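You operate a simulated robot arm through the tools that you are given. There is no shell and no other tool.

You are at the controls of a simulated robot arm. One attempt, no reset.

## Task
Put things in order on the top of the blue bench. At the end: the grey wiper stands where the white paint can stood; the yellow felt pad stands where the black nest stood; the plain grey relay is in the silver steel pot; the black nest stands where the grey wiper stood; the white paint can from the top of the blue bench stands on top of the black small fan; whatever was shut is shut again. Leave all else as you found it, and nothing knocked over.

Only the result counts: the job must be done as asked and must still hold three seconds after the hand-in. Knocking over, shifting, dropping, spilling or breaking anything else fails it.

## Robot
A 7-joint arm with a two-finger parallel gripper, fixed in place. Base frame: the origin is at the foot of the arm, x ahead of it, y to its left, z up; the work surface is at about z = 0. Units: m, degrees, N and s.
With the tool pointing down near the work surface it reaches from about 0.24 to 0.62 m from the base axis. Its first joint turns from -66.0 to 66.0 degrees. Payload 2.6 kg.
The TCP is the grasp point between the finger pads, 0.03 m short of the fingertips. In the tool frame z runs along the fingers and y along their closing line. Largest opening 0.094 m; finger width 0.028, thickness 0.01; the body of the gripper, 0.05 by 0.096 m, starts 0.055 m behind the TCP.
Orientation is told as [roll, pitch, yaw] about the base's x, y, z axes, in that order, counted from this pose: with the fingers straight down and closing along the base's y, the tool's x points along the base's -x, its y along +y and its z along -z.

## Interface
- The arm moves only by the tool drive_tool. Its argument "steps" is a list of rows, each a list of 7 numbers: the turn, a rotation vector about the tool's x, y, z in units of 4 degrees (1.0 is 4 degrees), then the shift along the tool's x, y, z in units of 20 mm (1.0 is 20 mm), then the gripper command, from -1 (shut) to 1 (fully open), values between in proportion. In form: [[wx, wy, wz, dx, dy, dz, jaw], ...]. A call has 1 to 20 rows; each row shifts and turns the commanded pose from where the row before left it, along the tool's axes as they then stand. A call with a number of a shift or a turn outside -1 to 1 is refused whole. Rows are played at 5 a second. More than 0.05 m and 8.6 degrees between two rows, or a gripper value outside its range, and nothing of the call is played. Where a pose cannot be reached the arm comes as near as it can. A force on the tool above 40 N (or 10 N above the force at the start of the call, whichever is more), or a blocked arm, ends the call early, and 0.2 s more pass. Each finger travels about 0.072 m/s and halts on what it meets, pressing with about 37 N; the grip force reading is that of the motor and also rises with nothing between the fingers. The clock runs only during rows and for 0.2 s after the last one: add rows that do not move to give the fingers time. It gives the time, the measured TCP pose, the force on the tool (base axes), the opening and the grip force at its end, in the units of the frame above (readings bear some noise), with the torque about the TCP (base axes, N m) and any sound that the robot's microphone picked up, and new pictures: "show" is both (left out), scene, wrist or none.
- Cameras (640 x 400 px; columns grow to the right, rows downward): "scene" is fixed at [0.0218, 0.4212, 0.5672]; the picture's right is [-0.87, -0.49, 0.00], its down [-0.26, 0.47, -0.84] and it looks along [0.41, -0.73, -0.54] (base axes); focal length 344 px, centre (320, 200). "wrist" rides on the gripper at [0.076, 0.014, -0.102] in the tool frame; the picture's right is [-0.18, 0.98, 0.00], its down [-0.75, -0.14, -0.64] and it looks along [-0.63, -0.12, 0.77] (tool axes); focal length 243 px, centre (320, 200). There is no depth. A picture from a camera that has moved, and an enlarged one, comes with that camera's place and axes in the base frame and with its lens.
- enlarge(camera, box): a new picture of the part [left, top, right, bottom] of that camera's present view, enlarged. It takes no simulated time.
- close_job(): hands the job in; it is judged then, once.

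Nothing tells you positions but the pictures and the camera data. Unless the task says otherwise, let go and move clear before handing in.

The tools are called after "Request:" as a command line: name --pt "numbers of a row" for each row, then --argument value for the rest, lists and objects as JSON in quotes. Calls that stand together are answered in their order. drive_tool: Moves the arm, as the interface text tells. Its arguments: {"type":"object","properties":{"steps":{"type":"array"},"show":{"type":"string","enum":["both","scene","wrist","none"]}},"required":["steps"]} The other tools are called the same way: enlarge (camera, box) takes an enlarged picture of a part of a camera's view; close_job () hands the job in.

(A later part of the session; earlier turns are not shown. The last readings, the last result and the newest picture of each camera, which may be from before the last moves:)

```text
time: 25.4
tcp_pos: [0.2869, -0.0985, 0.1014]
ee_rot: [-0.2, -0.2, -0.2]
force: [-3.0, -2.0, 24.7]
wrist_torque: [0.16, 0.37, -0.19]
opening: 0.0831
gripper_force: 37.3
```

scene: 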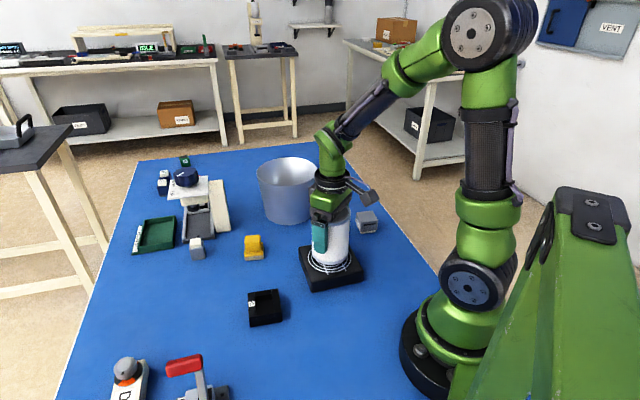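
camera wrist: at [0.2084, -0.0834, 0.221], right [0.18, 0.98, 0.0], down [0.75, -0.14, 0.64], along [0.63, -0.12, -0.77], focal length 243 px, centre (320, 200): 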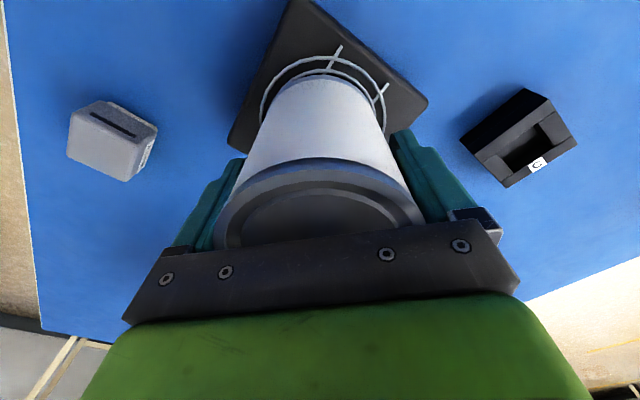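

Contact felt (about 25 N), so I'll ease off slightly and open.

Request:
drive_tool --pt "0 0 0 0 0 -0.04 -1" --pt "0 0 0 0 0 0 -1" --show "none"

Request:
drive_tool --pt "0 0 0 0 0 0 1" --pt "0 0 0 0 0 0 1" --pt "0 0 0 0 0 0 1"

```text
time: 26.0
tcp_pos: [0.2869, -0.0978, 0.1022]
ee_rot: [0.0, -0.1, 0.3]
force: [1.6, -4.9, 16.9]
wrist_torque: [0.02, -0.41, -0.1]
opening: 0.0833
gripper_force: 37.0
```

```text
time: 26.8
tcp_pos: [0.2872, -0.097, 0.101]
ee_rot: [0.1, 0.0, -0.1]
force: [0.3, 0.2, -0.8]
wrist_torque: [0.01, -0.05, 0.0]
opening: 0.0939
gripper_force: 0.1
camera wrist: at [0.2096, -0.0834, 0.2045], right [0.18, 0.98, 0.0], down [0.75, -0.14, 0.64], along [0.63, -0.12, -0.77], focal length 243 px, centre (320, 200)
```

scene: 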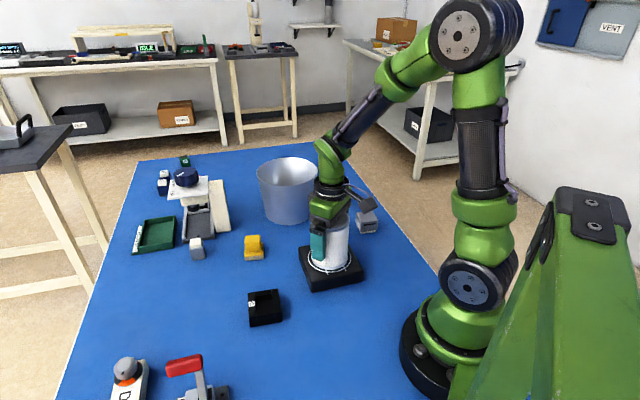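
wrist: 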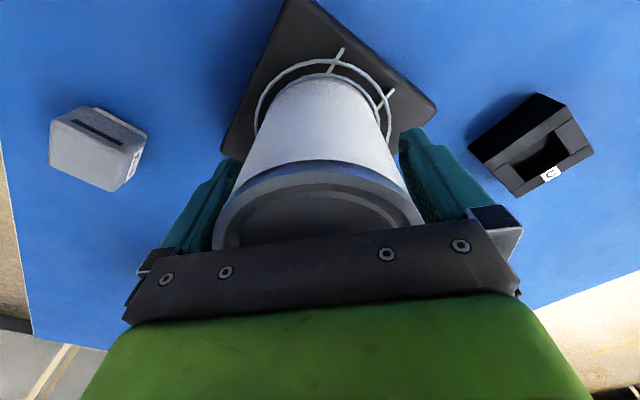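

The can stands on the fan and the jaw is open. Rising straight up.

Request:
drive_tool --pt "0 0 0 0 0 -0.5 1" --pt "0 0 0 0 0 -1 1" --pt "0 0 0 0 0 -1 1" --pt "0 0 0 0 0 -1 1" --pt "0 0 0 0 0 -1 1" --pt "0 0 0 0 0 -1 1" --pt "0 0 0 0 0 -1 1" --pt "0 0 0 0 0 -1 1" --pt "0 0 0 0 0 0 1"

Request:
enlarge --camera "wrist" --box '[110, 50, 220, 150]'

Request:
enlarge --camera "scene" --box '[180, 230, 220, 265]'

Request:
enlarge --camera "scene" --box '[280, 180, 400, 300]'

```text
time: 28.8
tcp_pos: [0.2853, -0.0972, 0.2526]
ee_rot: [0.0, 0.0, 0.0]
force: [-0.8, -0.3, -0.6]
wrist_torque: [-0.04, -0.03, 0.01]
opening: 0.094
gripper_force: 0.1
camera wrist: at [0.2091, -0.0838, 0.3552], right [0.18, 0.98, 0.0], down [0.75, -0.14, 0.64], along [0.63, -0.12, -0.77], focal length 243 px, centre (320, 200)
```

scene: 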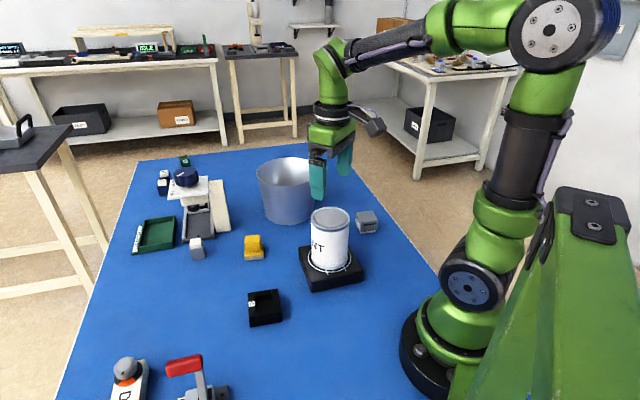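
wrist: 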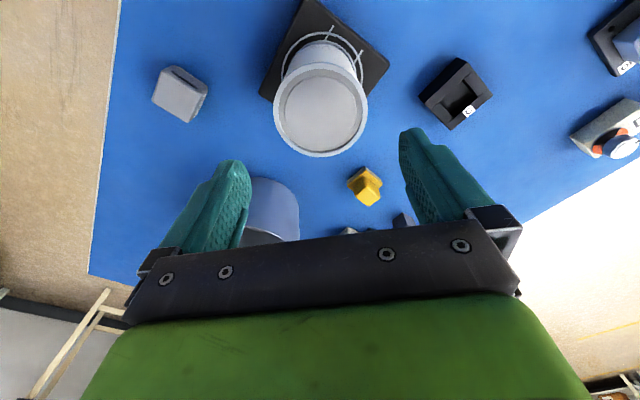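

```text
4.00 times, centred on (165, 100) of wrist
camera zoom: at [0.2091, -0.0838, 0.3552], right [0.18, 0.98, 0.0], down [0.75, -0.14, 0.64], along [0.63, -0.12, -0.77], focal length 970 px, centre (940, 600)
```

zoom: 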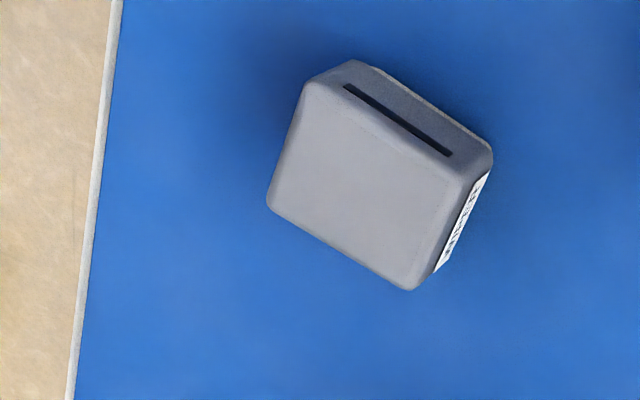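

```text
11.43 times, centred on (200, 248) of scene
camera zoom: at [0.0218, 0.4212, 0.5672], right [-0.87, -0.49, 0.0], down [-0.26, 0.47, -0.84], along [0.41, -0.73, -0.54], focal length 3931 px, centre (1691, -343)
```

zoom: 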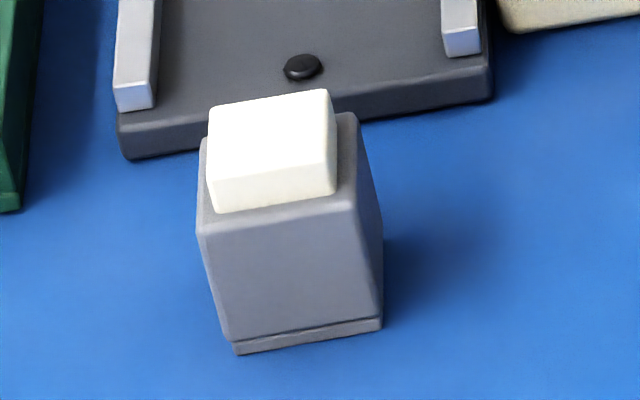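

```text
3.33 times, centred on (340, 240) of scene
camera zoom: at [0.0218, 0.4212, 0.5672], right [-0.87, -0.49, 0.0], down [-0.26, 0.47, -0.84], along [0.41, -0.73, -0.54], focal length 1147 px, centre (253, 67)
```

zoom: 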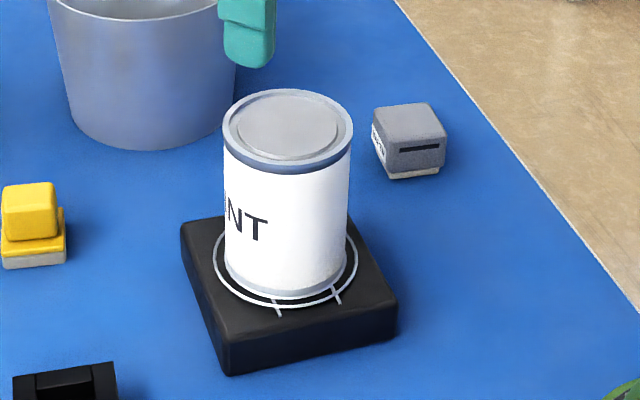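

The can is standing well on the fan. Next is the relay near (0.583, 0.018), edges at about 45°; I'll go above it with the tool turned -44°.

Request:
drive_tool --pt "0 0 0 -0.93 0.36 0 1" --pt "0 0 0 -0.93 0.36 0 1" --pt "0 0 0 -0.93 0.36 0 1" --pt "0 0 0 -0.93 0.36 0 1" --pt "0 0 0 -0.93 0.36 0 1" --pt "0 0 0 -0.93 0.36 0 1" --pt "0 0 0 -0.93 0.36 0 1" --pt "0 0 0 -0.93 0.36 0 1" --pt "0 0 0 -0.93 0.36 0 1" --pt "0 0 0 -0.93 0.36 0 1" --pt "0 0 0 -0.93 0.36 0 1" --pt "0 0 0 -0.93 0.36 0 1" --pt "0 0 0 -0.93 0.36 0 1" --pt "0 0 0 -0.93 0.36 0 1" --pt "0 0 0 -0.93 0.36 0 1" --pt "0 0 0 -0.93 0.36 0 1" --pt "0 0 0 0 0 0 1" --show "none"

Request:
drive_tool --pt "0 0 1 0 0 0.35 1" --pt "0 0 1 0 0 0.35 1" --pt "0 0 1 0 0 0.35 1" --pt "0 0 1 0 0 0.35 1" --pt "0 0 1 0 0 0.35 1" --pt "0 0 1 0 0 0.35 1" --pt "0 0 1 0 0 0.35 1" --pt "0 0 1 0 0 0.35 1" --pt "0 0 1 0 0 0.35 1" --pt "0 0 1 0 0 0.35 1" --pt "0 0 1 0 0 0.35 1" --pt "0 0 0 0 0 0 1" --pt "0 0 0 0 0 0 1"

Request:
enlarge --camera "wrist" --box '[230, 40, 410, 180]'

```text
time: 32.4
tcp_pos: [0.5726, 0.0134, 0.2528]
ee_rot: [0.0, 0.0, 0.0]
force: [-0.1, 0.5, -0.5]
wrist_torque: [-0.02, -0.03, 0.05]
opening: 0.0939
gripper_force: 0.1
out of reach, approached as far as the arm can: row 16
```

```text
time: 35.2
tcp_pos: [0.5738, 0.0156, 0.1753]
ee_rot: [0.0, 0.0, -44.1]
force: [0.3, 0.0, 0.1]
wrist_torque: [-0.01, 0.03, 0.01]
opening: 0.094
gripper_force: 0.0
camera wrist: at [0.5284, 0.0775, 0.2776], right [0.82, 0.58, 0.0], down [0.44, -0.63, 0.64], along [0.37, -0.52, -0.77], focal length 243 px, centre (320, 200)
```

scene: 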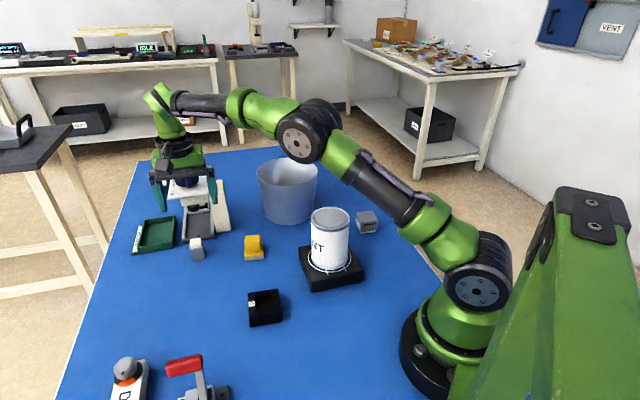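
wrist: 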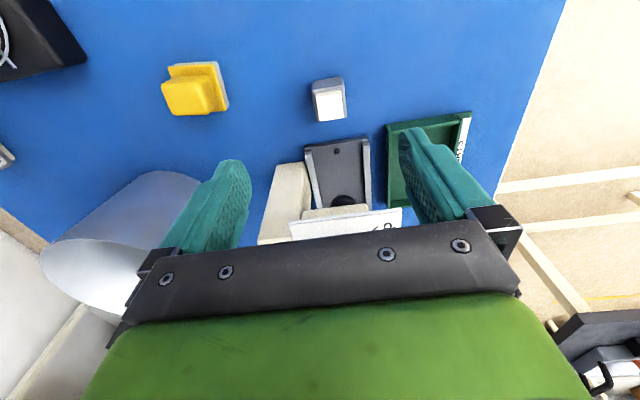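

```text
2.86 times, centred on (320, 110) of wrist
camera zoom: at [0.5284, 0.0775, 0.2776], right [0.82, 0.58, 0.0], down [0.44, -0.63, 0.64], along [0.37, -0.52, -0.77], focal length 693 px, centre (320, 457)
```

zoom: 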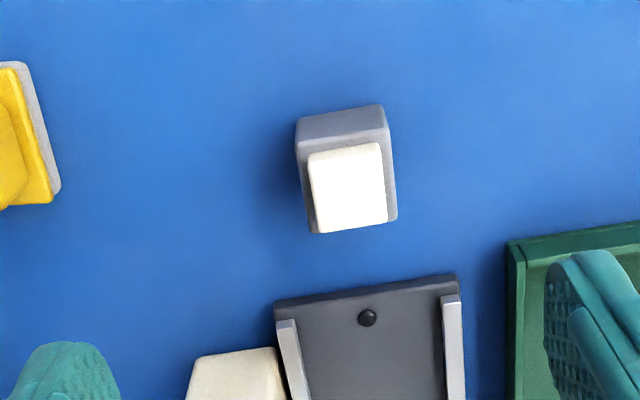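

Request:
drive_tool --pt "0 0 0.28 -0.215 0.44 0.5 1" --pt "0 0 0 0 0 1 1" --pt "0 0 0 0 0 1 1" --pt "0 0 0 0 0 1 1" --pt "0 0 0 0 0 0 1"

Request:
enlarge --camera "wrist" --box '[220, 60, 420, 200]'

```text
time: 36.4
tcp_pos: [0.5844, 0.0189, 0.1037]
ee_rot: [0.0, 0.0, -45.1]
force: [0.2, -0.3, -0.2]
wrist_torque: [0.01, 0.01, 0.01]
opening: 0.094
gripper_force: 0.1
camera wrist: at [0.5394, 0.0831, 0.2066], right [0.83, 0.56, 0.0], down [0.43, -0.63, 0.64], along [0.36, -0.53, -0.77], focal length 243 px, centre (320, 200)
```

scene: 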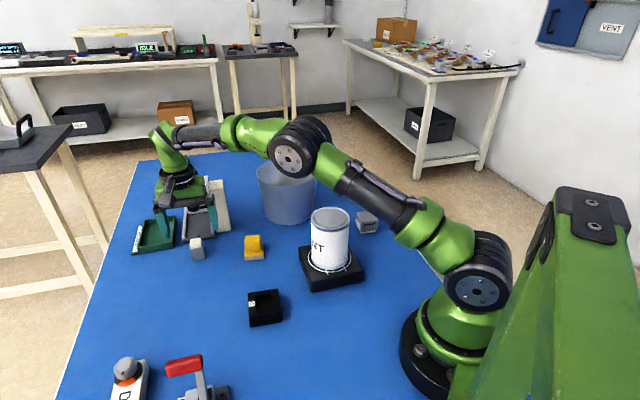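
wrist: 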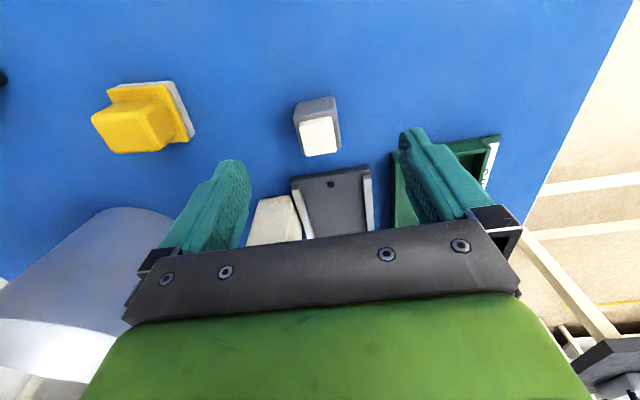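

```text
2.86 times, centred on (320, 130) of wrist
camera zoom: at [0.5394, 0.0831, 0.2066], right [0.83, 0.56, 0.0], down [0.43, -0.63, 0.64], along [0.36, -0.53, -0.77], focal length 693 px, centre (320, 400)
```

zoom: 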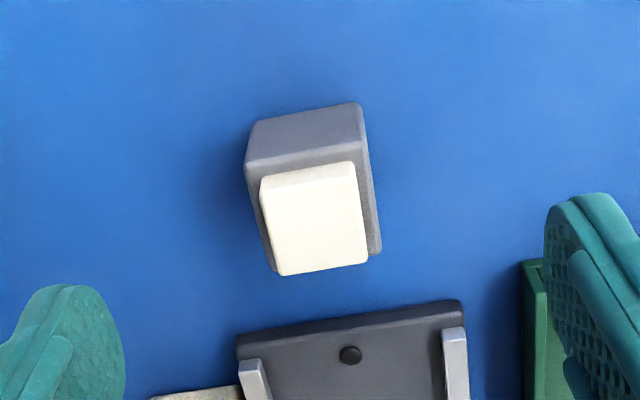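

Aligned over the relay. Narrowing the jaw a little to keep clear of the tray and press, then going down.

Request:
drive_tool --pt "0 0 0 0 -0.04 0.3 0.4" --pt "0 0 0 0 0 0.8 0.4" --pt "0 0 0 0 0 0.8 0.4" --pt "0 0 0 0 0 0.8 0.4" --pt "0 0 0 0 0 0.7 0.4" --pt "0 0 0 0 0 0 0.4"

```text
time: 37.8
tcp_pos: [0.5843, 0.0172, 0.0357]
ee_rot: [0.0, 0.0, -45.1]
force: [-0.4, 0.0, 0.5]
wrist_torque: [0.02, -0.01, 0.0]
opening: 0.0655
gripper_force: 0.1
camera wrist: at [0.5393, 0.0814, 0.1384], right [0.83, 0.56, 0.0], down [0.43, -0.63, 0.64], along [0.36, -0.53, -0.77], focal length 243 px, centre (320, 200)
```

scene: 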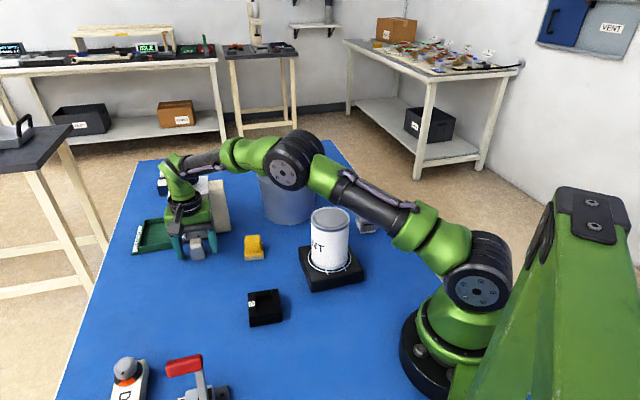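
wrist: 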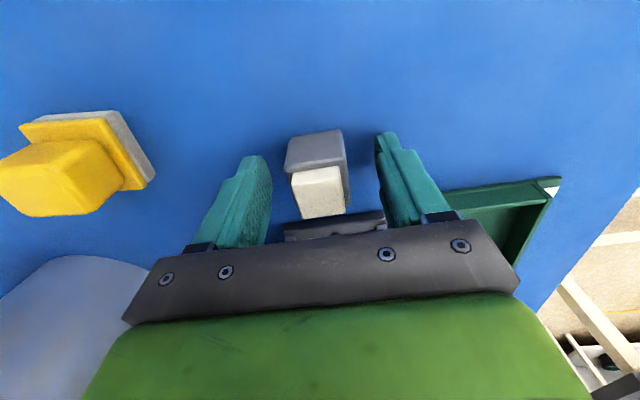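

Request:
drive_tool --pt "0 0 0 0 0 0 0" --pt "0 0 0 0 0 0 -0.4" --pt "0 0 0 0 0 0 -1" --pt "0 0 0 0 0 0 -1" --pt "0 0 0 0 0 0 -1" --show "wrist"

```text
time: 39.0
tcp_pos: [0.5839, 0.0173, 0.0361]
ee_rot: [0.0, 0.0, -45.1]
force: [0.4, -0.1, -0.2]
wrist_torque: [-0.01, 0.02, 0.03]
opening: 0.0356
gripper_force: 36.8
camera wrist: at [0.5393, 0.0814, 0.1386], right [0.83, 0.56, 0.0], down [0.43, -0.63, 0.64], along [0.36, -0.53, -0.77], focal length 243 px, centre (320, 200)
```

wrist: 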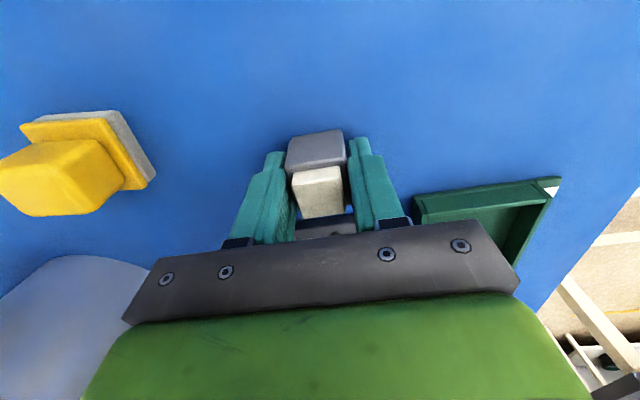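

Relay gripped (35.6 mm). Lifting it and carrying it over towards the pot.

Request:
drive_tool --pt "0 0 0 0 0 -0.25 -1" --pt "0 0 0 0 0 -0.75 -1" --pt "0 0 0 0 0 -1 -1" --pt "0 0 0 0 0 -1 -1" --pt "0 0 0 0 0 -1 -1" --pt "0 0 0 0 0 -1 -1" --pt "0 0 0 0 0 -1 -1" --pt "0 0 0 0 0 -1 -1" --pt "0 0 0 0 0 -1 -1" --pt "0 0 0 0 0 -1 -1" --pt "0 0 0 0 0 -0.5 -1" --pt "0 0 0 0 0 0 -1"

Request:
drive_tool --pt "0 0 0 -0.461 -0.898 0 -1" --pt "0 0 0 -0.461 -0.898 0 -1" --pt "0 0 0 -0.461 -0.898 0 -1" --pt "0 0 0 -0.461 -0.898 0 -1" --pt "0 0 0 -0.461 -0.898 0 -1" --pt "0 0 0 -0.461 -0.898 0 -1" --pt "0 0 0 -0.461 -0.898 0 -1" --pt "0 0 0 -0.461 -0.898 0 -1" --pt "0 0 0 -0.461 -0.898 0 -1" --pt "0 0 0 -0.461 -0.898 0 -1" --pt "0 0 0 -0.461 -0.898 0 -1" --pt "0 0 0 -0.461 -0.898 0 -1" --pt "0 0 0 -0.461 -0.898 0 -1" --pt "0 0 0 -0.461 -0.898 0 -1" --pt "0 0 0 0 0 0 -1" --pt "0 0 0 0 0 0 -1"

```text
time: 41.6
tcp_pos: [0.5834, 0.0174, 0.2261]
ee_rot: [0.1, 0.1, -45.1]
force: [-0.4, 0.8, -0.4]
wrist_torque: [0.0, -0.01, -0.01]
opening: 0.0356
gripper_force: 37.2
camera wrist: at [0.5393, 0.0816, 0.3298], right [0.83, 0.56, 0.0], down [0.43, -0.63, 0.64], along [0.36, -0.53, -0.77], focal length 243 px, centre (320, 200)
```

scene: 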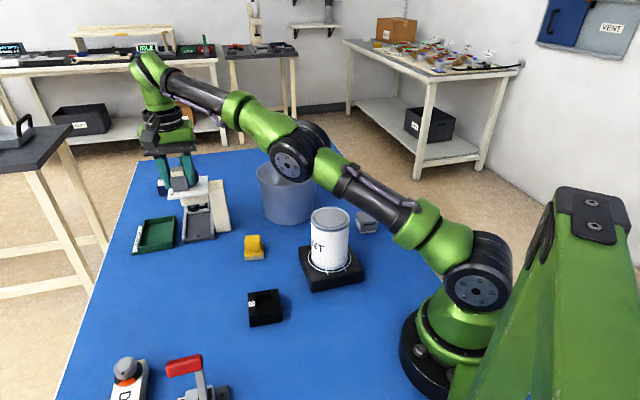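
wrist: 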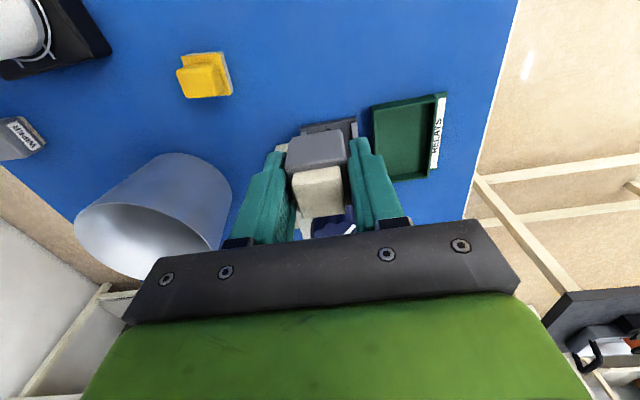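

```text
time: 45.0
tcp_pos: [0.4954, -0.2503, 0.2261]
ee_rot: [0.1, 0.1, -45.0]
force: [-0.5, -0.1, -1.5]
wrist_torque: [0.0, 0.0, 0.01]
opening: 0.0353
gripper_force: 36.6
camera wrist: at [0.4514, -0.187, 0.3293], right [0.83, 0.56, 0.0], down [0.43, -0.63, 0.64], along [0.36, -0.53, -0.77], focal length 243 px, centre (320, 200)
```

scene: 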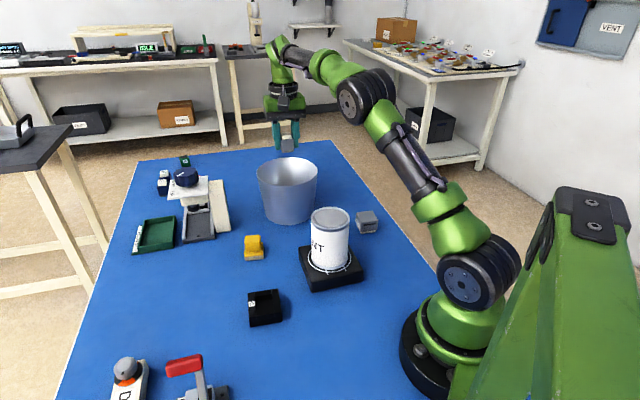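
wrist: 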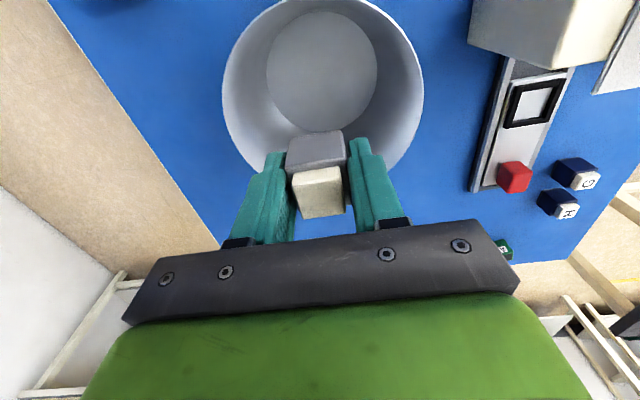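

The gripper is centred over the pot to within about 5 mm. Small correction, then down inside it.

Request:
drive_tool --pt "0 0 0 -0.25 0.1 0.8 -1" --pt "0 0 0 0 0 1 -1" --pt "0 0 0 0 0 1 -1" --pt "0 0 0 0 0 1 -1" --pt "0 0 0 0 0 1 -1" --pt "0 0 0 0 0 1 -1" --pt "0 0 0 0 0 0 -1"

Request:
enlarge --camera "scene" --box '[230, 110, 350, 230]'

```text
time: 46.6
tcp_pos: [0.499, -0.2532, 0.1097]
ee_rot: [0.1, 0.0, -45.1]
force: [0.2, -0.1, -1.3]
wrist_torque: [-0.04, 0.03, 0.0]
opening: 0.0356
gripper_force: 37.4
camera wrist: at [0.4552, -0.1897, 0.2124], right [0.83, 0.56, 0.0], down [0.43, -0.63, 0.64], along [0.36, -0.53, -0.77], focal length 243 px, centre (320, 200)
```

scene: 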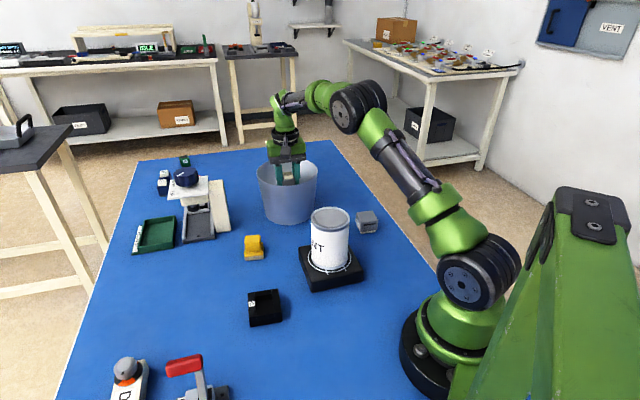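
wrist: 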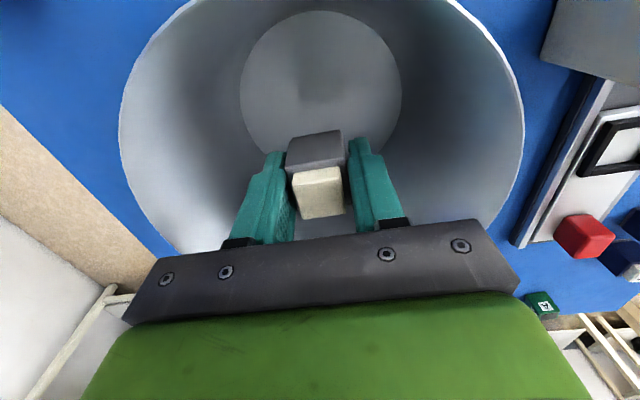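

```text
3.33 times, centred on (290, 170) of scene
camera zoom: at [0.0218, 0.4212, 0.5672], right [-0.87, -0.49, 0.0], down [-0.26, 0.47, -0.84], along [0.41, -0.73, -0.54], focal length 1147 px, centre (420, 300)
```

zoom: 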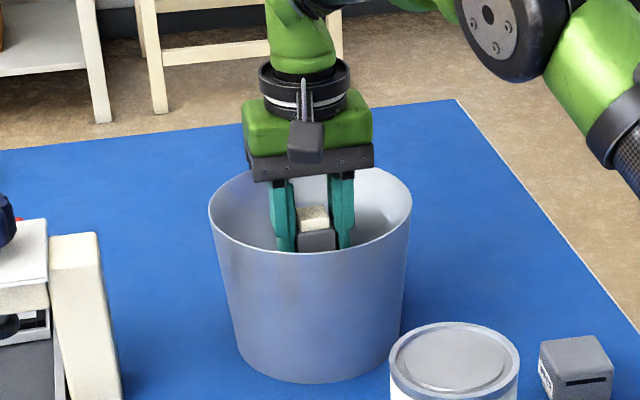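

Request:
drive_tool --pt "0 0 0 0 0 1 -1" --pt "0 0 0 0 0 0.8 -1" --pt "0 0 0 0 0 0.5 -1" --pt "0 0 0 0 0 0 -1"

Request:
enlarge --camera "scene" --box '[230, 110, 350, 230]'

```text
time: 47.6
tcp_pos: [0.4998, -0.2549, 0.0633]
ee_rot: [-0.1, 0.0, -45.0]
force: [0.9, 0.6, -0.5]
wrist_torque: [-0.01, 0.02, -0.02]
opening: 0.0353
gripper_force: 37.0
camera wrist: at [0.4558, -0.1908, 0.1665], right [0.83, 0.56, 0.0], down [0.43, -0.63, 0.64], along [0.36, -0.53, -0.77], focal length 243 px, centre (320, 200)
```

scene: 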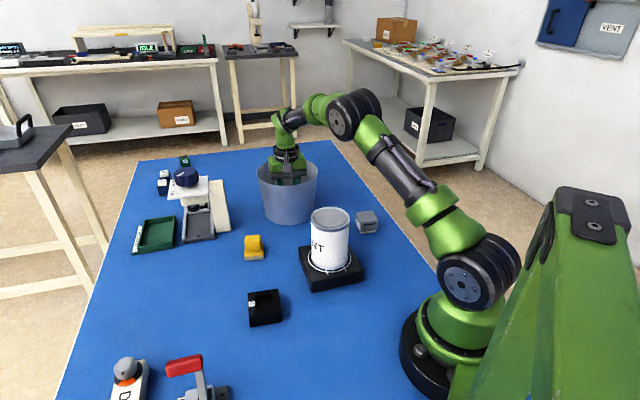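
wrist: 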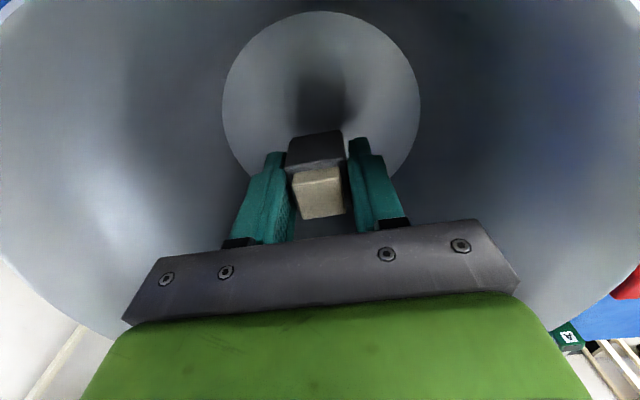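

```text
3.33 times, centred on (290, 170) of scene
camera zoom: at [0.0218, 0.4212, 0.5672], right [-0.87, -0.49, 0.0], down [-0.26, 0.47, -0.84], along [0.41, -0.73, -0.54], focal length 1147 px, centre (420, 300)
```

zoom: 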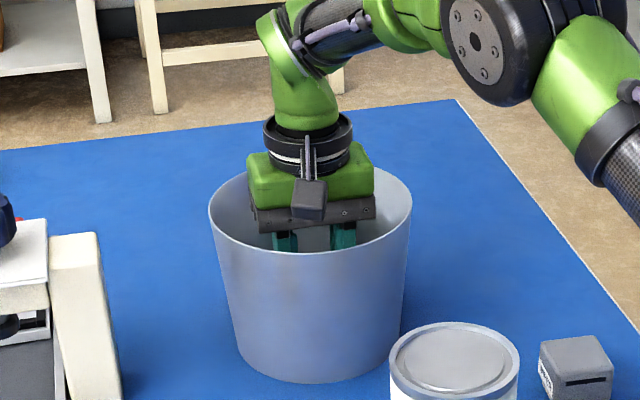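

Request:
drive_tool --pt "0 0 0 0 0 0.25 -1" --pt "0 0 0 0 0 0.2 -1" --pt "0 0 0 0 0 0.2 -1" --pt "0 0 0 0 0 0 -1" --show "scene"

Request:
enlarge --camera "scene" --box '[230, 110, 350, 230]'

```text
time: 48.6
tcp_pos: [0.5005, -0.2536, 0.0503]
ee_rot: [0.0, 0.0, -45.0]
force: [-0.2, -0.1, 0.2]
wrist_torque: [-0.01, -0.02, 0.03]
opening: 0.0355
gripper_force: 37.0
```

scene: 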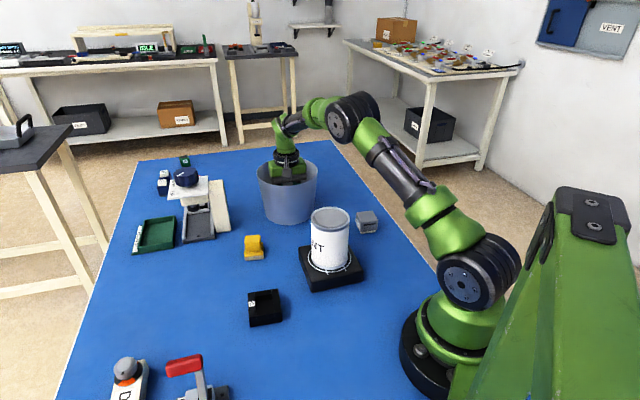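

```text
3.33 times, centred on (290, 170) of scene
camera zoom: at [0.0218, 0.4212, 0.5672], right [-0.87, -0.49, 0.0], down [-0.26, 0.47, -0.84], along [0.41, -0.73, -0.54], focal length 1147 px, centre (420, 300)
```

zoom: 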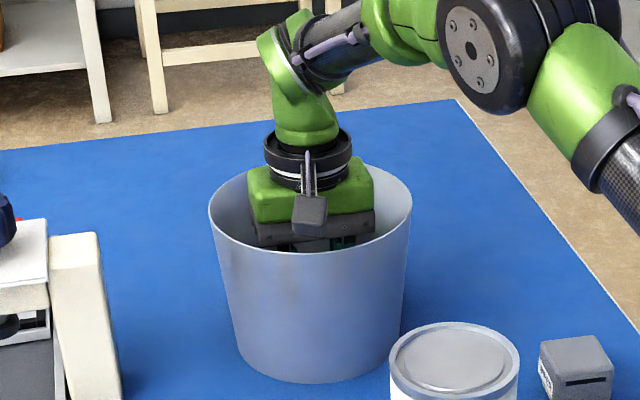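

Close to the pot floor now; releasing the relay and rising straight out.

Request:
drive_tool --pt "0 0 0 0 0 0 0.3" --pt "0 0 0 0 0 0 0.3" --pt "0 0 0 0 0 0 0.3" --pt "0 0 0 0 0 0 0.3" --show "wrist"

Request:
drive_tool --pt "0 0 0 0 0 -0.4 0.3" --pt "0 0 0 0 0 -0.8 0.3" --pt "0 0 0 0 0 -1 0.3" --pt "0 0 0 0 0 -1 0.3" --pt "0 0 0 0 0 -1 0.3" --pt "0 0 0 0 0 -1 0.3" --pt "0 0 0 0 0 -1 0.3" --pt "0 0 0 0 0 -1 0.3" --pt "0 0 0 0 0 -1 0.3" --pt "0 0 0 0 0 -1 0.3" --pt "0 0 0 0 0 0 0.3"

```text
time: 49.6
tcp_pos: [0.5001, -0.2551, 0.0497]
ee_rot: [-0.1, -0.1, -45.1]
force: [0.1, 0.0, 0.1]
wrist_torque: [0.03, -0.02, 0.0]
opening: 0.0611
gripper_force: 0.1
camera wrist: at [0.4562, -0.1907, 0.1535], right [0.83, 0.56, 0.0], down [0.43, -0.63, 0.64], along [0.36, -0.53, -0.77], focal length 243 px, centre (320, 200)
```

wrist: 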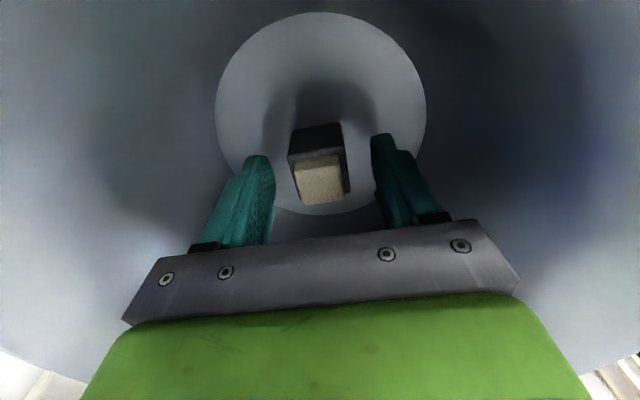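

```text
time: 52.0
tcp_pos: [0.5004, -0.2518, 0.2364]
ee_rot: [0.0, 0.1, -45.1]
force: [0.0, 0.2, -0.1]
wrist_torque: [0.03, -0.02, 0.02]
opening: 0.0609
gripper_force: 0.1
camera wrist: at [0.4559, -0.1896, 0.339], right [0.83, 0.56, 0.0], down [0.43, -0.63, 0.64], along [0.36, -0.53, -0.77], focal length 243 px, centre (320, 200)
```

scene: 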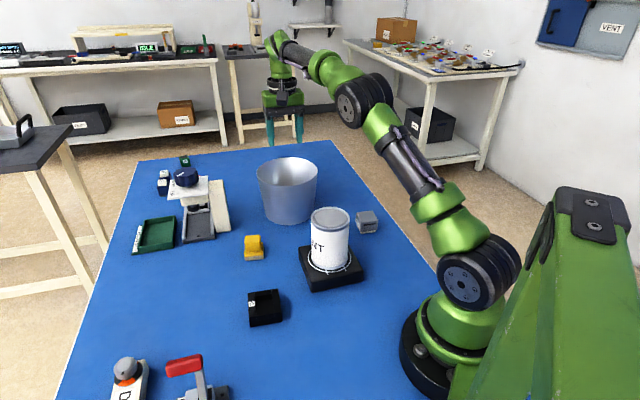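
wrist: 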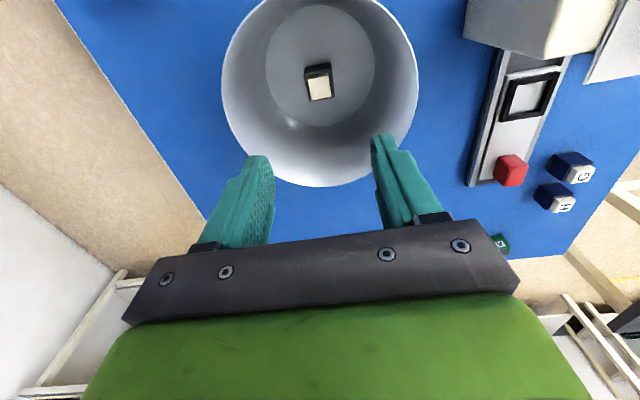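

The relay stands upright in the pot. Next, the wiper: I'll move above it near (0.272, -0.278) and measure it closely.

Request:
drive_tool --pt "0 0 0 0.709 -0.9 0 0.3" --pt "0 0 0 0.709 -0.9 0 0.5" --pt "0 0 0 0.709 -0.9 0 0.8" --pt "0 0 0 0.709 -0.9 0 1" --pt "0 0 0 0.709 -0.9 0 1" --pt "0 0 0 0.709 -0.9 0 1" --pt "0 0 0 0.709 -0.9 0 1" --pt "0 0 0 0.709 -0.9 0 1" --pt "0 0 0 0.709 -0.9 0 1" --pt "0 0 0 0.709 -0.9 0 1" --pt "0 0 0.75 0 0 0.8 1" --pt "0 0 0 0 0 0.8 1" --pt "0 0 0 0 0 0.8 1" --pt "0 0 0 0 0 0 1" --pt "0 0 0 0 0 0 1"

Request:
enlarge --camera "wrist" --box '[230, 40, 410, 180]'

```text
time: 55.2
tcp_pos: [0.2744, -0.2817, 0.188]
ee_rot: [0.1, 0.0, -48.1]
force: [0.0, -0.3, -1.1]
wrist_torque: [0.01, -0.02, -0.01]
opening: 0.094
gripper_force: 0.0
camera wrist: at [0.2321, -0.2157, 0.2908], right [0.85, 0.52, 0.0], down [0.4, -0.66, 0.64], along [0.33, -0.55, -0.77], focal length 243 px, centre (320, 200)
```

scene: 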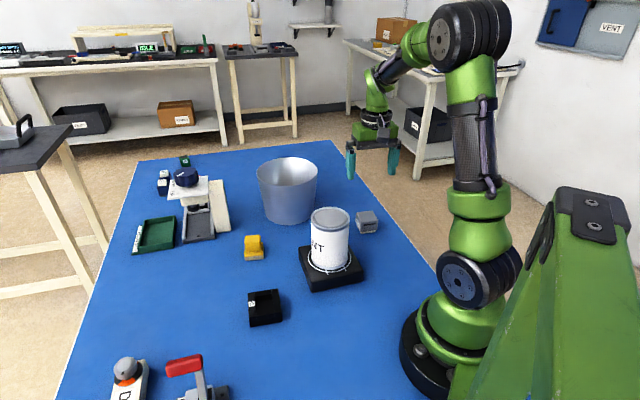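
wrist: 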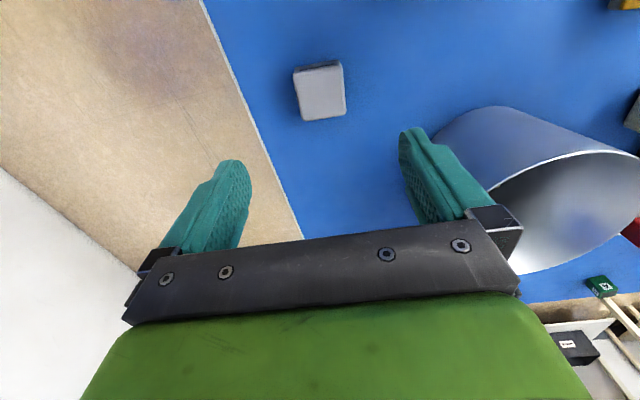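

```text
2.86 times, centred on (320, 110) of wrist
camera zoom: at [0.2321, -0.2157, 0.2908], right [0.85, 0.52, 0.0], down [0.4, -0.66, 0.64], along [0.33, -0.55, -0.77], focal length 693 px, centre (320, 457)
```

zoom: 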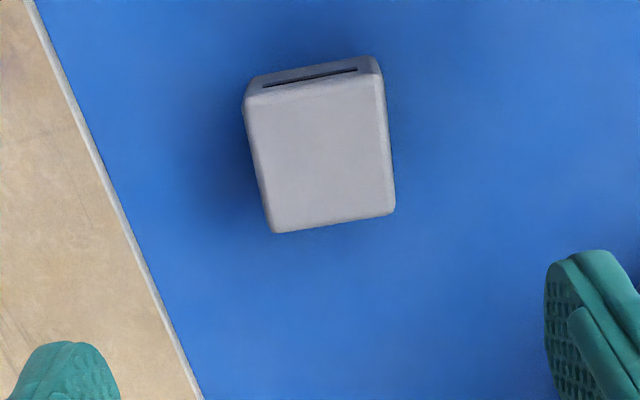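

Request:
drive_tool --pt "0 0 0 0.165 0.09 0.8 1" --pt "0 0 0 0 0 1 1" --pt "0 0 0 0 0 1 1" --pt "0 0 0 0 0 1 1" --pt "0 0 0 0 0 1 1" --pt "0 0 0 0 0 0 1" --pt "0 0 0 0 0 0 1"

Request:
enlarge --camera "wrist" --box '[220, 60, 420, 220]'

```text
time: 56.8
tcp_pos: [0.2723, -0.2738, 0.0908]
ee_rot: [-0.1, 0.0, -48.2]
force: [0.0, 1.3, -0.1]
wrist_torque: [0.03, -0.03, -0.01]
opening: 0.0936
gripper_force: 0.0
camera wrist: at [0.2326, -0.2086, 0.1944], right [0.85, 0.52, 0.0], down [0.4, -0.66, 0.64], along [0.33, -0.55, -0.77], focal length 243 px, centre (320, 200)
```

scene: 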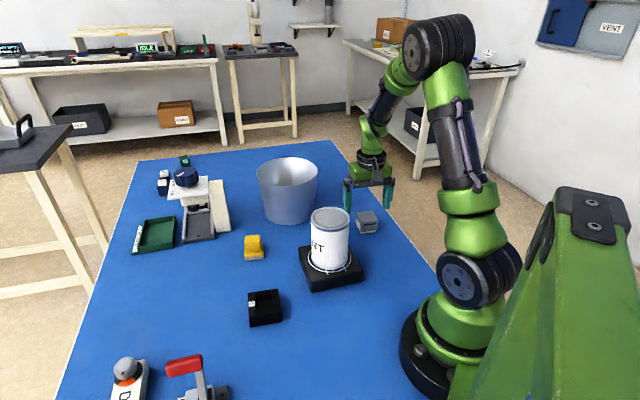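
wrist: 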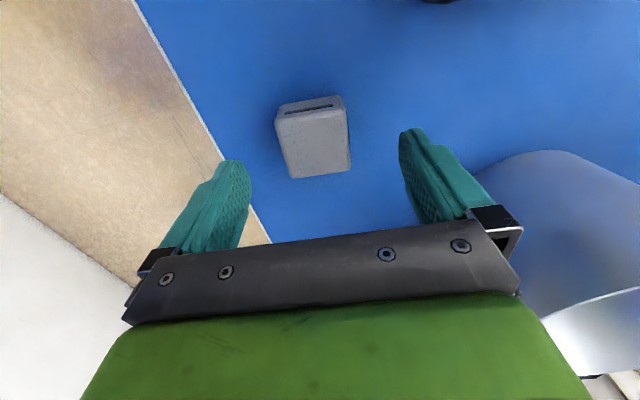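

```text
2.50 times, centred on (320, 140) of wrist
camera zoom: at [0.2326, -0.2086, 0.1944], right [0.85, 0.52, 0.0], down [0.4, -0.66, 0.64], along [0.33, -0.55, -0.77], focal length 606 px, centre (320, 350)
```

zoom: 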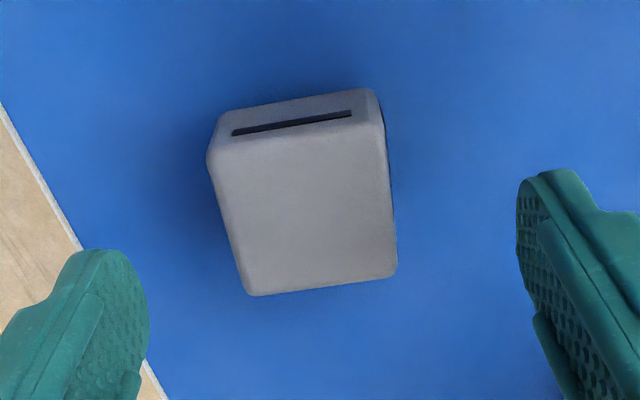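

Request:
drive_tool --pt "0 0 0 0.03 -0.15 0 1" --pt "0 0 0 0 0 0 1" --show "none"

Request:
drive_tool --pt "0 0 0 0 0 0 1" --show "none"

Request:
drive_tool --pt "0 0 0 0 0 0 1" --show "wrist"

Request:
enlarge --camera "wrist" --box '[220, 60, 420, 220]'

```text
time: 57.4
tcp_pos: [0.2697, -0.2763, 0.092]
ee_rot: [0.0, 0.0, -48.1]
force: [0.1, -0.5, 0.4]
wrist_torque: [-0.01, 0.03, -0.01]
opening: 0.0941
gripper_force: 0.0
```

```text
time: 57.8
tcp_pos: [0.2707, -0.277, 0.0909]
ee_rot: [-0.1, 0.0, -48.1]
force: [-0.1, 0.1, -1.0]
wrist_torque: [0.01, 0.0, -0.01]
opening: 0.0938
gripper_force: 0.1
```

```text
time: 58.2
tcp_pos: [0.2705, -0.2762, 0.0921]
ee_rot: [-0.1, 0.1, -48.1]
force: [0.7, 0.5, 0.3]
wrist_torque: [-0.02, 0.02, -0.01]
opening: 0.0941
gripper_force: 0.0
camera wrist: at [0.2295, -0.2106, 0.1946], right [0.85, 0.52, 0.0], down [0.4, -0.66, 0.64], along [0.33, -0.55, -0.77], focal length 243 px, centre (320, 200)
```

wrist: 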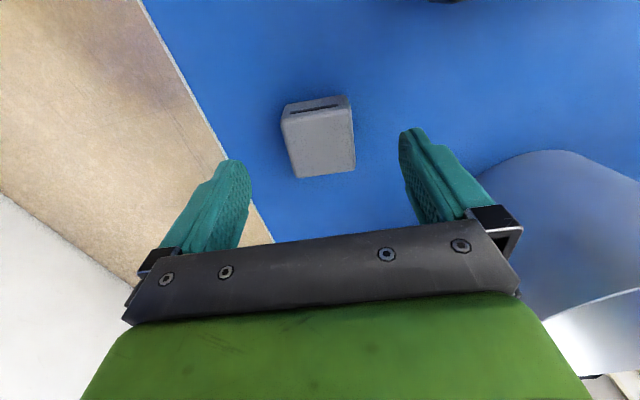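

```text
2.50 times, centred on (320, 140) of wrist
camera zoom: at [0.2295, -0.2106, 0.1946], right [0.85, 0.52, 0.0], down [0.4, -0.66, 0.64], along [0.33, -0.55, -0.77], focal length 606 px, centre (320, 350)
```

zoom: 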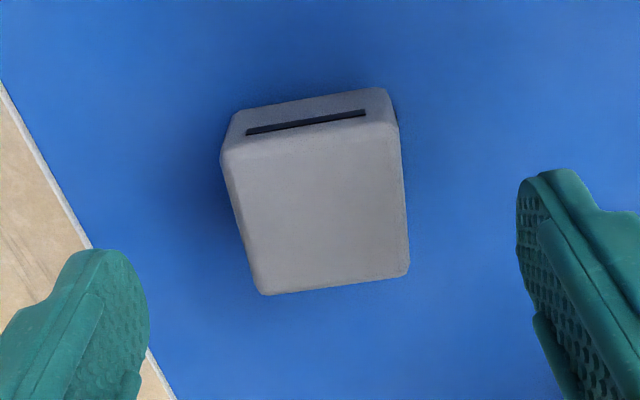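

Centred; the wiper stands at about (0.270, -0.277). Going down and gripping it.

Request:
drive_tool --pt "0 0 0 0 0 0.95 1" --pt "0 0 0 0 0 0.95 1" --pt "0 0 0 0 0 0.9 1" --pt "0 0 0 0 0 0 1" --show "wrist"

Request:
drive_tool --pt "0 0 0 0 0 0 0.5" --pt "0 0 0 0 0 0 0.2" --pt "0 0 0 0 0 0 -0.2" --pt "0 0 0 0 0 0 -1" --pt "0 0 0 0 0 0 -1" --pt "0 0 0 0 0 0 -1" --show "wrist"

```text
time: 59.2
tcp_pos: [0.2683, -0.2769, 0.0349]
ee_rot: [0.0, 0.0, -48.1]
force: [-1.0, -0.1, 0.6]
wrist_torque: [-0.01, 0.0, -0.01]
opening: 0.094
gripper_force: 0.0
camera wrist: at [0.228, -0.2116, 0.1378], right [0.85, 0.52, 0.0], down [0.4, -0.66, 0.64], along [0.33, -0.55, -0.77], focal length 243 px, centre (320, 200)
```

wrist: 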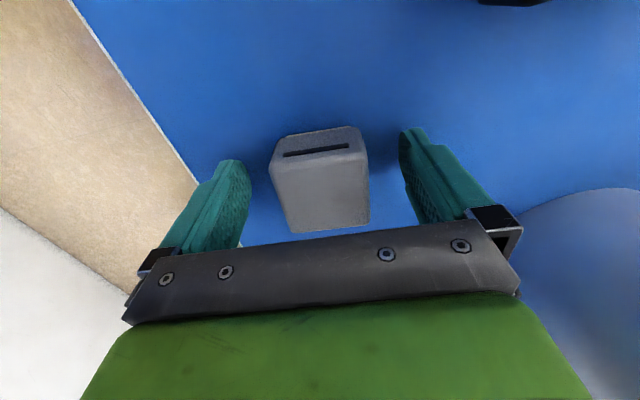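

```text
time: 60.6
tcp_pos: [0.2686, -0.2781, 0.0347]
ee_rot: [0.1, 0.1, -48.2]
force: [0.0, -0.5, 0.2]
wrist_torque: [0.0, -0.02, 0.0]
opening: 0.0513
gripper_force: 36.8
camera wrist: at [0.2281, -0.2115, 0.138], right [0.85, 0.52, 0.0], down [0.4, -0.66, 0.64], along [0.33, -0.55, -0.77], focal length 243 px, centre (320, 200)
```

wrist: 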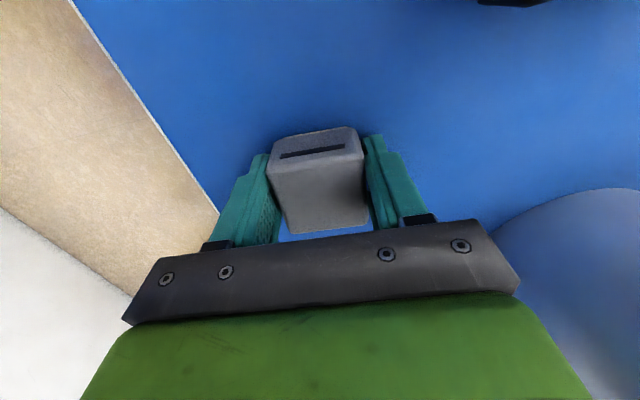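

Wiper gripped (51 mm). Lifting it and carrying it to where the can stood.

Request:
drive_tool --pt "0 0 0 0 0 -0.25 -1" --pt "0 0 0 0 0 -0.75 -1" --pt "0 0 0 0 0 -1 -1" --pt "0 0 0 0 0 -1 -1" --pt "0 0 0 0 0 -1 -1" --pt "0 0 0 0 0 -1 -1" --pt "0 0 0 0 0 -1 -1" --pt "0 0 0 0 0 -1 -1" --pt "0 0 0 0 0 -1 -1" --pt "0 0 0 0 0 -0.7 -1" --pt "0 0 0 0 0 0 -1" --show "wrist"

Request:
drive_tool --pt "0 0 0 0.25 0.905 0 -1" --pt "0 0 0 0.25 0.905 0 -1" --pt "0 0 0 0.25 0.905 0 -1" --pt "0 0 0 0.25 0.905 0 -1" --pt "0 0 0 0.25 0.905 0 -1" --pt "0 0 0 0.25 0.905 0 -1" --pt "0 0 0 0.25 0.905 0 -1" --pt "0 0 0 0.25 0.905 0 -1" --pt "0 0 0 0.25 0.905 0 -1" --pt "0 0 0 0.25 0.905 0 -1" --pt "0 0 0 0.25 0.905 0 -1" --pt "0 0 0 0.25 0.905 0 -1" --show "scene"

Request:
drive_tool --pt "0 0 0 0.25 0.905 0 -1" --pt "0 0 0 0.25 0.905 0 -1" --pt "0 0 0 0.25 0.905 0 -1" --pt "0 0 0 0.25 0.905 0 -1" --pt "0 0 0 0.25 0.905 0 -1" --pt "0 0 0 0.25 0.905 0 -1" --pt "0 0 0 0.25 0.905 0 -1" --pt "0 0 0 0.25 0.905 0 -1" --pt "0 0 0 0.25 0.905 0 -1" --pt "0 0 0 0.25 0.905 0 -1" --pt "0 0 0 0.25 0.905 0 -1" --pt "0 0 0 0.25 0.905 0 -1" --pt "0 0 0 0 0 0 -1" --pt "0 0 0 0 0 0 -1"

```text
time: 63.0
tcp_pos: [0.2685, -0.2776, 0.2099]
ee_rot: [0.1, -0.1, -48.1]
force: [0.0, 0.4, -1.1]
wrist_torque: [0.04, 0.01, -0.02]
opening: 0.0513
gripper_force: 37.4
camera wrist: at [0.2279, -0.212, 0.3131], right [0.85, 0.52, 0.0], down [0.4, -0.66, 0.64], along [0.33, -0.55, -0.77], focal length 243 px, centre (320, 200)
```

wrist: 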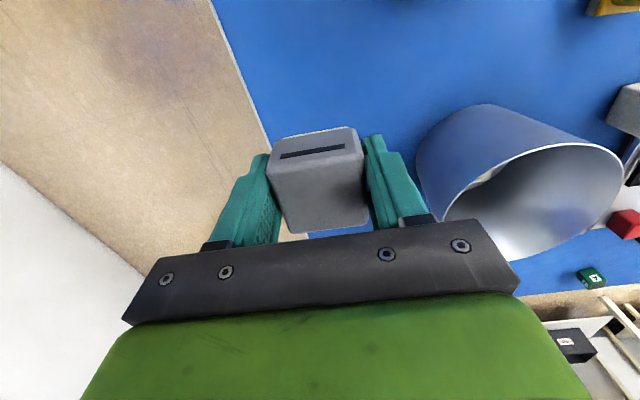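

```text
time: 65.6
tcp_pos: [0.3914, -0.0895, 0.2101]
ee_rot: [0.0, 0.0, -48.1]
force: [1.1, -0.8, -0.8]
wrist_torque: [-0.02, -0.03, -0.01]
opening: 0.0515
gripper_force: 37.2
```

scene: 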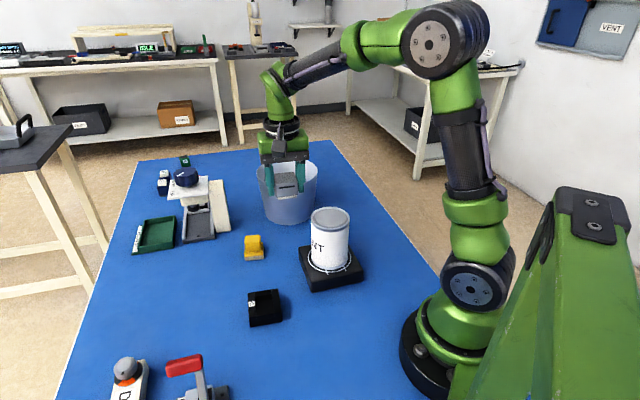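

```text
time: 68.6
tcp_pos: [0.513, 0.1011, 0.209]
ee_rot: [0.0, 0.0, -48.1]
force: [-0.2, 0.1, -0.7]
wrist_torque: [0.01, 0.02, 0.0]
opening: 0.0516
gripper_force: 37.0
camera wrist: at [0.4713, 0.1669, 0.3119], right [0.85, 0.52, 0.0], down [0.4, -0.66, 0.64], along [0.33, -0.55, -0.77], focal length 243 px, centre (320, 200)
```

scene: 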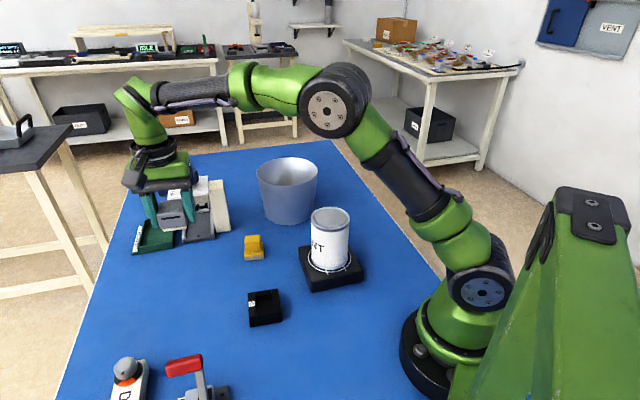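
wrist: 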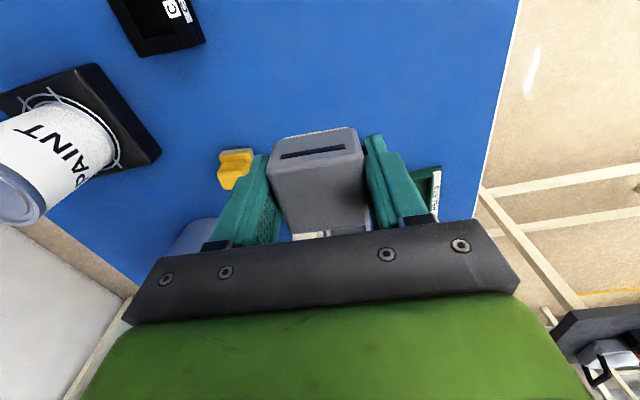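

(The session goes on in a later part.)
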